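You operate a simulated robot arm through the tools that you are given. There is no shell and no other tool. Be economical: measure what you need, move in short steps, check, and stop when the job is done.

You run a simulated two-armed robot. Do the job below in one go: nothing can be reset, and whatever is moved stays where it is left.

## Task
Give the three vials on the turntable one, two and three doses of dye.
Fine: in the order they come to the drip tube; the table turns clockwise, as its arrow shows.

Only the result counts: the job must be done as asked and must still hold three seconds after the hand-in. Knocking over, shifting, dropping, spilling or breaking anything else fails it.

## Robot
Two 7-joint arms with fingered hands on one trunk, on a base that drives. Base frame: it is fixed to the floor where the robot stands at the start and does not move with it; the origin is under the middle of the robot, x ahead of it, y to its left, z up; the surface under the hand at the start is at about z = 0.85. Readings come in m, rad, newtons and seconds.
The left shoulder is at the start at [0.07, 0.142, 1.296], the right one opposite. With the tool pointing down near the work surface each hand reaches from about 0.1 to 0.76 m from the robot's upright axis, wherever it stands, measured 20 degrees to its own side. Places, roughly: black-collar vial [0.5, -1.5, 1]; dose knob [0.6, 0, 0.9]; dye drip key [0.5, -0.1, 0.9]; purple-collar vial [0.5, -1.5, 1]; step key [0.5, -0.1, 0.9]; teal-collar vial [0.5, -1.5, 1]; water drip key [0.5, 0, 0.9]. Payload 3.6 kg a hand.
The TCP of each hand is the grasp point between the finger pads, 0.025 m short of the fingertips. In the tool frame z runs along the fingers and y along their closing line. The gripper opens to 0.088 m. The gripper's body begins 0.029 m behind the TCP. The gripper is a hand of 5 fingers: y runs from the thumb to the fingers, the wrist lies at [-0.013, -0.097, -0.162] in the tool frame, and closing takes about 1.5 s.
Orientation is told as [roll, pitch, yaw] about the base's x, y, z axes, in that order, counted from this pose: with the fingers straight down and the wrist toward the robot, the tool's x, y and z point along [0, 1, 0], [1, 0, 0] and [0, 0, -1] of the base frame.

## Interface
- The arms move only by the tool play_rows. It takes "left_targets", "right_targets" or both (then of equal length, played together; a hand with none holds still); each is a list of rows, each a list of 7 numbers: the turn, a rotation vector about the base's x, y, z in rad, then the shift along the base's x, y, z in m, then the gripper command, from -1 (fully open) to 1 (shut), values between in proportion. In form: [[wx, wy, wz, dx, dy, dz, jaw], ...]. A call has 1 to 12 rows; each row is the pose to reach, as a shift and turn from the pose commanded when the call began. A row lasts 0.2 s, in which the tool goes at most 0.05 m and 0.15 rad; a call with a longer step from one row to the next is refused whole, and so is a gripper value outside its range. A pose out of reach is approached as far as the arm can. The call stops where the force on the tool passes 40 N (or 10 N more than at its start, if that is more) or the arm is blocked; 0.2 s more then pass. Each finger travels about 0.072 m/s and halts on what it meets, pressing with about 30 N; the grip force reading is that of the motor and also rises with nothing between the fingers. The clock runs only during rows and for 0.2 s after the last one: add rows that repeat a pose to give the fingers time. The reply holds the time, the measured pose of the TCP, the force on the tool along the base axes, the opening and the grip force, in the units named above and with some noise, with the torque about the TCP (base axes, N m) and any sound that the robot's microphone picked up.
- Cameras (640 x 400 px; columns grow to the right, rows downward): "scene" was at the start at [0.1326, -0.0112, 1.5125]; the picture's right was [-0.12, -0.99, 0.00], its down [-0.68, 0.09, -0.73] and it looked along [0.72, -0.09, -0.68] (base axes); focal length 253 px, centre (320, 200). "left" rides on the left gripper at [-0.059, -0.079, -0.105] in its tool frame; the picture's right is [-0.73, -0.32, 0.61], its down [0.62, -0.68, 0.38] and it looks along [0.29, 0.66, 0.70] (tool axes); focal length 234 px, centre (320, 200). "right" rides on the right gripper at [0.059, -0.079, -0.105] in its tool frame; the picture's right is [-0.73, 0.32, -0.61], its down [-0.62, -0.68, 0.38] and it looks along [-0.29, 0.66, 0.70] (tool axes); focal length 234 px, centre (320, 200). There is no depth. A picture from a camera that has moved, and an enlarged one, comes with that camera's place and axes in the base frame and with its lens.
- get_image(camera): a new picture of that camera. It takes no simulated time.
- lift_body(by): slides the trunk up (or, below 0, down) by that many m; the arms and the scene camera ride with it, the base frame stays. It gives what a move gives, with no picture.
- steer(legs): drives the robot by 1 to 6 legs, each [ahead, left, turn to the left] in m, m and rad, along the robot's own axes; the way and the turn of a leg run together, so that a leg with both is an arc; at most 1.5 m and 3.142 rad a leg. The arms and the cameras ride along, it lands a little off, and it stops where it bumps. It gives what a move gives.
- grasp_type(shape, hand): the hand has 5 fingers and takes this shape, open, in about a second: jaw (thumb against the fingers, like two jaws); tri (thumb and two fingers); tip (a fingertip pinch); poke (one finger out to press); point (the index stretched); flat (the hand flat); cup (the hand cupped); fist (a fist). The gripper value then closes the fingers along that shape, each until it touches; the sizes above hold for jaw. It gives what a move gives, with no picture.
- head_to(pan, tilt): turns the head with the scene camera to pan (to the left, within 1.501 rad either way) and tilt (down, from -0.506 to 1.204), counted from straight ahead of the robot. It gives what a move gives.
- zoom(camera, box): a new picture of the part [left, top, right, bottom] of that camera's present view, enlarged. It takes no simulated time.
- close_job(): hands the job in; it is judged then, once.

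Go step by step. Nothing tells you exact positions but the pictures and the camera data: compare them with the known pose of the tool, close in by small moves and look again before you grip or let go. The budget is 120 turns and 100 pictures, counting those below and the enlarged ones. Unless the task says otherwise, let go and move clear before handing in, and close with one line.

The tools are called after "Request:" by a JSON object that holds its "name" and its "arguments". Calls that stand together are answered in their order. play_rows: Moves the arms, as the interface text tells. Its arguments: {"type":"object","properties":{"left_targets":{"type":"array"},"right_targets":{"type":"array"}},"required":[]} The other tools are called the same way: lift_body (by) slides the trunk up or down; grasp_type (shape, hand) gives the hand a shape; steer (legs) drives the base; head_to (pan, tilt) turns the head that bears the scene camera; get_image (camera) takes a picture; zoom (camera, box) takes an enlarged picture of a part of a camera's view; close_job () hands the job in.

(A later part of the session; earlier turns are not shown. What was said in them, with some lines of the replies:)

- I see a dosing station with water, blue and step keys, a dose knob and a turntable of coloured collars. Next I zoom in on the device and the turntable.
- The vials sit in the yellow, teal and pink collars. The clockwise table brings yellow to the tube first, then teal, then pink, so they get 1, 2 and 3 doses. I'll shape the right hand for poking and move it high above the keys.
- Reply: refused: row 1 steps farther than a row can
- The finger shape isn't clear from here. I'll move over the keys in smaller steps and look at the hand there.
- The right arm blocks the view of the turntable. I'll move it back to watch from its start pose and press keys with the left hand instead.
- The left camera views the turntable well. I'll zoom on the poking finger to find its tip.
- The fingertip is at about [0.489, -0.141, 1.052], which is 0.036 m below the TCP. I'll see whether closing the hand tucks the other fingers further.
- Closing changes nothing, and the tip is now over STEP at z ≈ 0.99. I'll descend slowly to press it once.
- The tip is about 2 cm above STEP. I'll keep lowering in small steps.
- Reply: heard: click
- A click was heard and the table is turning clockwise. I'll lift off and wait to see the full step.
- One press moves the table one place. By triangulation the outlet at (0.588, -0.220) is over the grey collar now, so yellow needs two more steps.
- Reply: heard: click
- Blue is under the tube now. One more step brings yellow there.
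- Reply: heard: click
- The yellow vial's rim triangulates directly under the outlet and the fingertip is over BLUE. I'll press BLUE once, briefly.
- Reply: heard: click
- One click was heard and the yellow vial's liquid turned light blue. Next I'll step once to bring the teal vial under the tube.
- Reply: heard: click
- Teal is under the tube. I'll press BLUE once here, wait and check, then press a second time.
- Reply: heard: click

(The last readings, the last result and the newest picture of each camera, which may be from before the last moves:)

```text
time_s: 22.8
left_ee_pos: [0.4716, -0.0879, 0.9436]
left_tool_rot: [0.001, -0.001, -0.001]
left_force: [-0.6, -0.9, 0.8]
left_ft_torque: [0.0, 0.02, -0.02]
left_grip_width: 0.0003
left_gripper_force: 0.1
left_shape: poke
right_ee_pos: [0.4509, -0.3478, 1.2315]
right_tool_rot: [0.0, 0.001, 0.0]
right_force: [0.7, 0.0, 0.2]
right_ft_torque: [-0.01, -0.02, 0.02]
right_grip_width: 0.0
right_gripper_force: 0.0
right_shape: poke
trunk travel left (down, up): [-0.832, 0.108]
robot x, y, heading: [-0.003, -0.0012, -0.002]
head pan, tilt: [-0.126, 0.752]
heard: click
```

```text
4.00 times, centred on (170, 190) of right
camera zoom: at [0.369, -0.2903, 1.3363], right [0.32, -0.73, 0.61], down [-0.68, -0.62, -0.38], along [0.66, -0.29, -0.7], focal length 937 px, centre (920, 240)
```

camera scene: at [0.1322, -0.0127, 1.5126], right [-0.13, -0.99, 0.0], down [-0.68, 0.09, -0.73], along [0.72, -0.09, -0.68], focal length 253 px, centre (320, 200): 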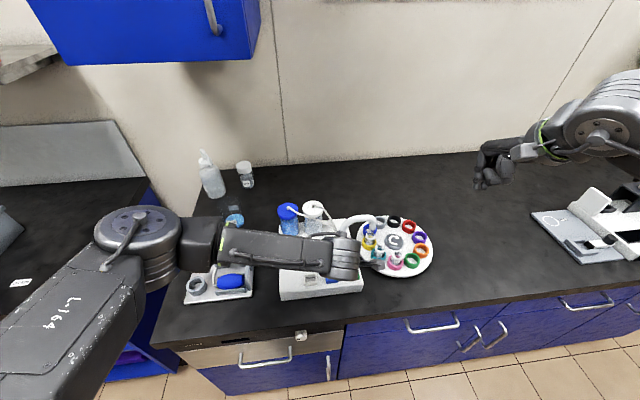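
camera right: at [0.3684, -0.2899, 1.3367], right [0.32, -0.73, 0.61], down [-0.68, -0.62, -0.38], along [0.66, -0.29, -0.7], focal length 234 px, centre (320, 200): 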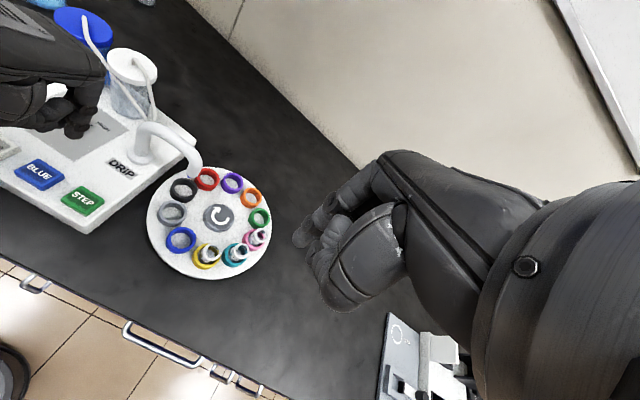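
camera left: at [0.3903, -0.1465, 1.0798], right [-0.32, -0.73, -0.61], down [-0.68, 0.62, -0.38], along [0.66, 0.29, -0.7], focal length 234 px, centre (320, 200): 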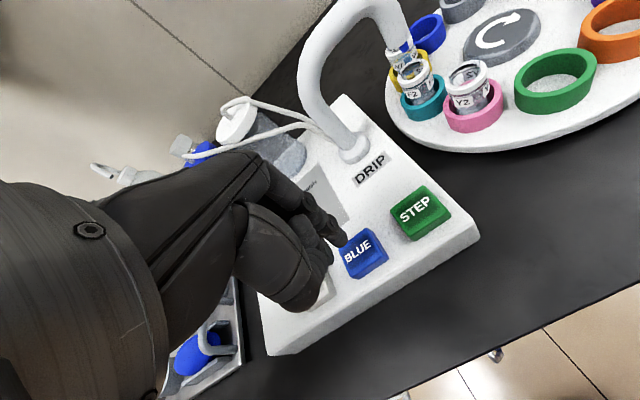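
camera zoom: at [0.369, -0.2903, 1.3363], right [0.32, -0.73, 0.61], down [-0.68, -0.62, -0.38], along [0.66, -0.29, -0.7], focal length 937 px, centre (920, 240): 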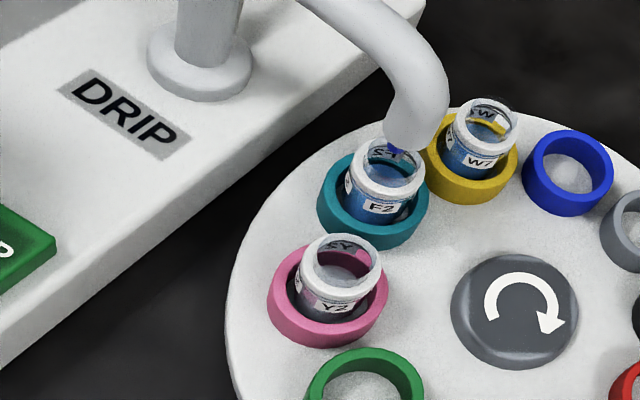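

The teal vial has one dose. I'll press BLUE again for the second.

Request:
{"name": "play_rows", "arguments": {"left_targets": [[0, 0, 0, 0, 0, -0.007, 1], [0, 0, 0, 0, 0, -0.013, 1], [0, 0, 0, 0, 0, -0.019, 1], [0, 0, 0, 0, 0, 0, 1], [0, 0, 0, 0, 0, 0, 1], [0, 0, 0, 0, 0, 0, 1], [0, 0, 0, 0, 0, 0, 1]]}}

Request:
{"name": "zoom", "arguments": {"camera": "right", "box": [110, 140, 230, 240]}}

```text
time_s: 24.4
left_ee_pos: [0.4713, -0.0873, 0.9429]
left_tool_rot: [-0.001, 0.0, 0.001]
left_force: [-0.3, -0.7, 0.1]
left_ft_torque: [-0.01, -0.04, 0.0]
left_grip_width: 0.0002
left_gripper_force: 0.0
left_shape: poke
right_ee_pos: [0.4505, -0.3482, 1.2314]
right_tool_rot: [0.0, 0.0, 0.0]
right_force: [-0.1, 0.0, 0.9]
right_ft_torque: [-0.01, 0.0, 0.02]
right_grip_width: 0.0001
right_gripper_force: 0.1
right_shape: poke
trunk travel left (down, up): [-0.832, 0.108]
robot x, y, heading: [-0.0013, 0.0003, -0.001]
head pan, tilt: [-0.126, 0.752]
heard: click
```

```text
4.00 times, centred on (170, 190) of right
camera zoom: at [0.369, -0.2903, 1.3363], right [0.32, -0.73, 0.61], down [-0.68, -0.62, -0.38], along [0.66, -0.29, -0.7], focal length 937 px, centre (920, 240)
```

zoom: 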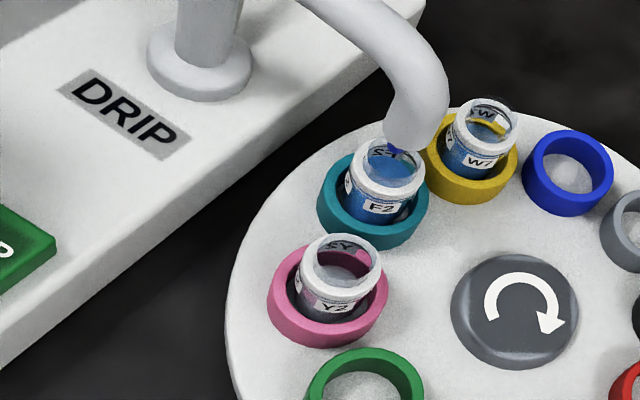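

The liquid is a bit deeper blue and the level higher, so that is two doses. Next I'll step the pink vial under the tube.

Request:
{"name": "play_rows", "arguments": {"left_targets": [[0, 0, 0, 0, 0, 0.03, 1], [0, 0, 0, 0, -0.03, 0.03, 1], [0, 0, 0, 0, -0.059, 0.02, 1], [0, 0, 0, 0, -0.059, -0.008, 1], [0, 0, 0, 0, -0.059, -0.013, 1], [0, 0, 0, 0, -0.059, -0.019, 1], [0, 0, 0, 0, -0.059, 0.01, 1], [0, 0, 0, 0, -0.059, 0.03, 1], [0, 0, 0, 0, -0.03, 0.03, 1], [0, 0, 0, 0, 0, 0.03, 1], [0, 0, 0, 0, 0, 0, 1], [0, 0, 0, 0, 0, 0, 1]]}}

Request:
{"name": "zoom", "arguments": {"camera": "right", "box": [110, 140, 230, 240]}}

```text
time_s: 27.0
left_ee_pos: [0.4688, -0.0891, 0.9451]
left_tool_rot: [0.001, 0.001, 0.0]
left_force: [0.1, 0.5, -0.5]
left_ft_torque: [0.02, 0.01, 0.01]
left_grip_width: 0.0001
left_gripper_force: 0.1
left_shape: poke
right_ee_pos: [0.4496, -0.3482, 1.2328]
right_tool_rot: [0.0, 0.0, 0.0]
right_force: [0.1, -0.6, 0.0]
right_ft_torque: [0.01, -0.01, 0.02]
right_grip_width: 0.0
right_gripper_force: 0.0
right_shape: poke
trunk travel left (down, up): [-0.832, 0.108]
robot x, y, heading: [-0.0011, 0.0037, 0.004]
head pan, tilt: [-0.126, 0.752]
heard: click
```

```text
4.00 times, centred on (170, 190) of right
camera zoom: at [0.3687, -0.2901, 1.3365], right [0.32, -0.73, 0.61], down [-0.68, -0.62, -0.38], along [0.66, -0.29, -0.7], focal length 937 px, centre (920, 240)
```

zoom: 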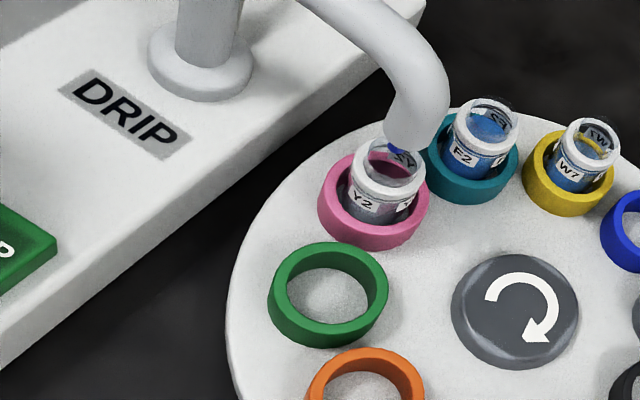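

The pink vial is under the tube. First of three doses.

Request:
{"name": "play_rows", "arguments": {"left_targets": [[0, 0, 0, 0, 0, -0.007, 1], [0, 0, 0, 0, 0, -0.013, 1], [0, 0, 0, 0, 0, -0.019, 1], [0, 0, 0, 0, 0, 0, 1], [0, 0, 0, 0, 0, 0, 1], [0, 0, 0, 0, 0, 0, 1], [0, 0, 0, 0, 0, 0, 1]]}}

Request:
{"name": "zoom", "arguments": {"camera": "right", "box": [110, 140, 230, 240]}}

```text
time_s: 28.6
left_ee_pos: [0.4719, -0.0883, 0.9429]
left_tool_rot: [-0.001, 0.0, 0.001]
left_force: [0.1, -0.2, -0.6]
left_ft_torque: [0.0, -0.01, 0.02]
left_grip_width: 0.0
left_gripper_force: 0.0
left_shape: poke
right_ee_pos: [0.4496, -0.3487, 1.2312]
right_tool_rot: [0.002, 0.001, -0.001]
right_force: [-0.5, 0.6, 0.1]
right_ft_torque: [-0.01, -0.02, 0.0]
right_grip_width: 0.0
right_gripper_force: 0.0
right_shape: poke
trunk travel left (down, up): [-0.832, 0.108]
robot x, y, heading: [0.0025, -0.0011, -0.003]
head pan, tilt: [-0.126, 0.752]
heard: click
```

```text
4.00 times, centred on (170, 190) of right
camera zoom: at [0.369, -0.2903, 1.3363], right [0.32, -0.73, 0.61], down [-0.68, -0.62, -0.38], along [0.66, -0.29, -0.7], focal length 937 px, centre (920, 240)
```

zoom: 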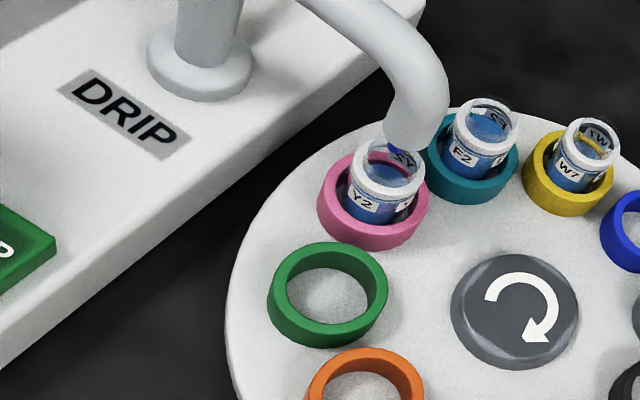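

Dose one is in. Second press.

Request:
{"name": "play_rows", "arguments": {"left_targets": [[0, 0, 0, 0, 0, -0.007, 1], [0, 0, 0, 0, 0, -0.013, 1], [0, 0, 0, 0, 0, -0.019, 1], [0, 0, 0, 0, 0, 0, 1], [0, 0, 0, 0, 0, 0, 1], [0, 0, 0, 0, 0, 0, 1], [0, 0, 0, 0, 0, 0, 1]]}}

Request:
{"name": "zoom", "arguments": {"camera": "right", "box": [110, 140, 230, 240]}}

```text
time_s: 30.2
left_ee_pos: [0.4714, -0.0875, 0.9443]
left_tool_rot: [0.001, -0.002, 0.0]
left_force: [-0.5, -0.9, -0.3]
left_ft_torque: [0.0, -0.01, 0.0]
left_grip_width: 0.0001
left_gripper_force: 0.1
left_shape: poke
right_ee_pos: [0.4507, -0.3484, 1.2306]
right_tool_rot: [0.0, 0.001, 0.0]
right_force: [0.2, -0.4, 0.7]
right_ft_torque: [0.0, 0.01, 0.0]
right_grip_width: 0.0002
right_gripper_force: 0.0
right_shape: poke
trunk travel left (down, up): [-0.832, 0.108]
robot x, y, heading: [-0.0022, -0.0012, 0.001]
head pan, tilt: [-0.126, 0.752]
heard: click
```

```text
4.00 times, centred on (170, 190) of right
camera zoom: at [0.369, -0.2902, 1.3364], right [0.32, -0.73, 0.61], down [-0.68, -0.62, -0.38], along [0.66, -0.29, -0.7], focal length 937 px, centre (920, 240)
```

zoom: 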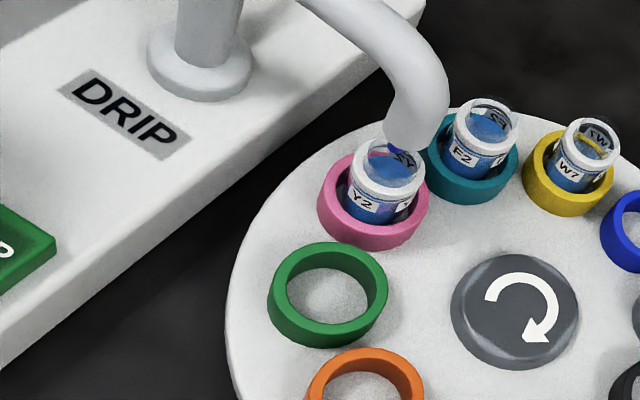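

Dose two is in, with headroom left in the vial. I'll give the third press and then lift clear.

Request:
{"name": "play_rows", "arguments": {"left_targets": [[0, 0, 0, 0, 0, -0.007, 1], [0, 0, 0, 0, 0, -0.013, 1], [0, 0, 0, 0, 0, -0.019, 1], [0, 0, 0, 0, 0, 0, 1], [0, 0, 0, 0, 0, 0.04, 1], [0, 0, 0, 0, 0, 0.08, 1], [0, 0, 0, 0, 0, 0.12, 1], [0, 0, 0, 0, 0, 0.16, 1], [0, 0, 0, 0, 0.04, 0.18, 1], [0, 0, 0, 0, 0.08, 0.18, 1], [0, 0, 0, 0, 0.12, 0.18, 1], [0, 0, 0, 0, 0.12, 0.18, 1]]}}

Request:
{"name": "zoom", "arguments": {"camera": "right", "box": [110, 140, 230, 240]}}

Request:
{"name": "get_image", "arguments": {"camera": "scene"}}

```text
time_s: 32.8
left_ee_pos: [0.4719, 0.0324, 1.1242]
left_tool_rot: [0.0, -0.001, 0.0]
left_force: [-0.4, -0.4, 0.2]
left_ft_torque: [-0.01, -0.01, -0.02]
left_grip_width: 0.0
left_gripper_force: 0.0
left_shape: poke
right_ee_pos: [0.449, -0.3496, 1.2304]
right_tool_rot: [0.001, -0.001, -0.001]
right_force: [-0.5, 0.5, -0.4]
right_ft_torque: [0.01, 0.0, -0.02]
right_grip_width: 0.0001
right_gripper_force: 0.1
right_shape: poke
trunk travel left (down, up): [-0.832, 0.108]
robot x, y, heading: [-0.0022, 0.0004, 0.001]
head pan, tilt: [-0.126, 0.752]
heard: click
```

```text
4.00 times, centred on (170, 190) of right
camera zoom: at [0.3687, -0.2907, 1.3363], right [0.32, -0.73, 0.61], down [-0.68, -0.62, -0.38], along [0.66, -0.29, -0.7], focal length 937 px, centre (920, 240)
```

zoom: 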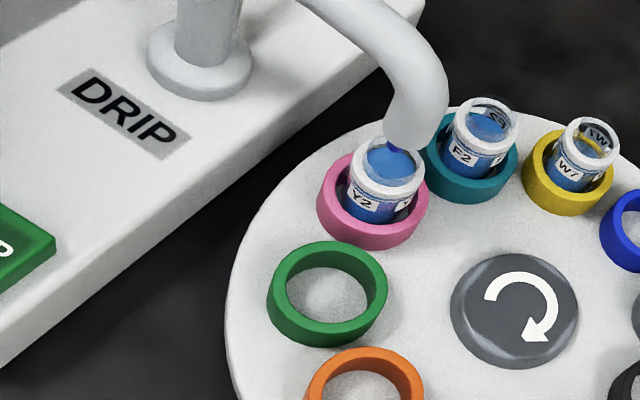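

```text
56 pictures are left
camera scene: at [0.1325, -0.0121, 1.5125], right [-0.12, -0.99, 0.0], down [-0.68, 0.09, -0.73], along [0.72, -0.09, -0.68], focal length 253 px, centre (320, 200)
```

scene: 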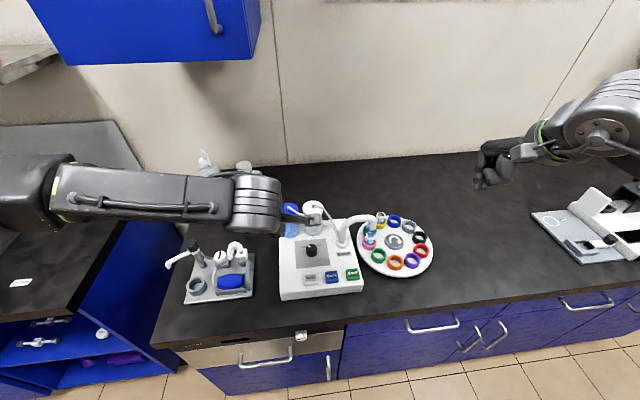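

The three vials hold one, two and three doses in order, the levels rise to match, and the hand is clear. I'm handing in.

Request:
{"name": "close_job", "arguments": {}}

```text
The job is handed in.
```

The vials in the yellow, teal and pink collars got one, two and three doses of dye, in the order the clockwise table brought them to the drip tube.
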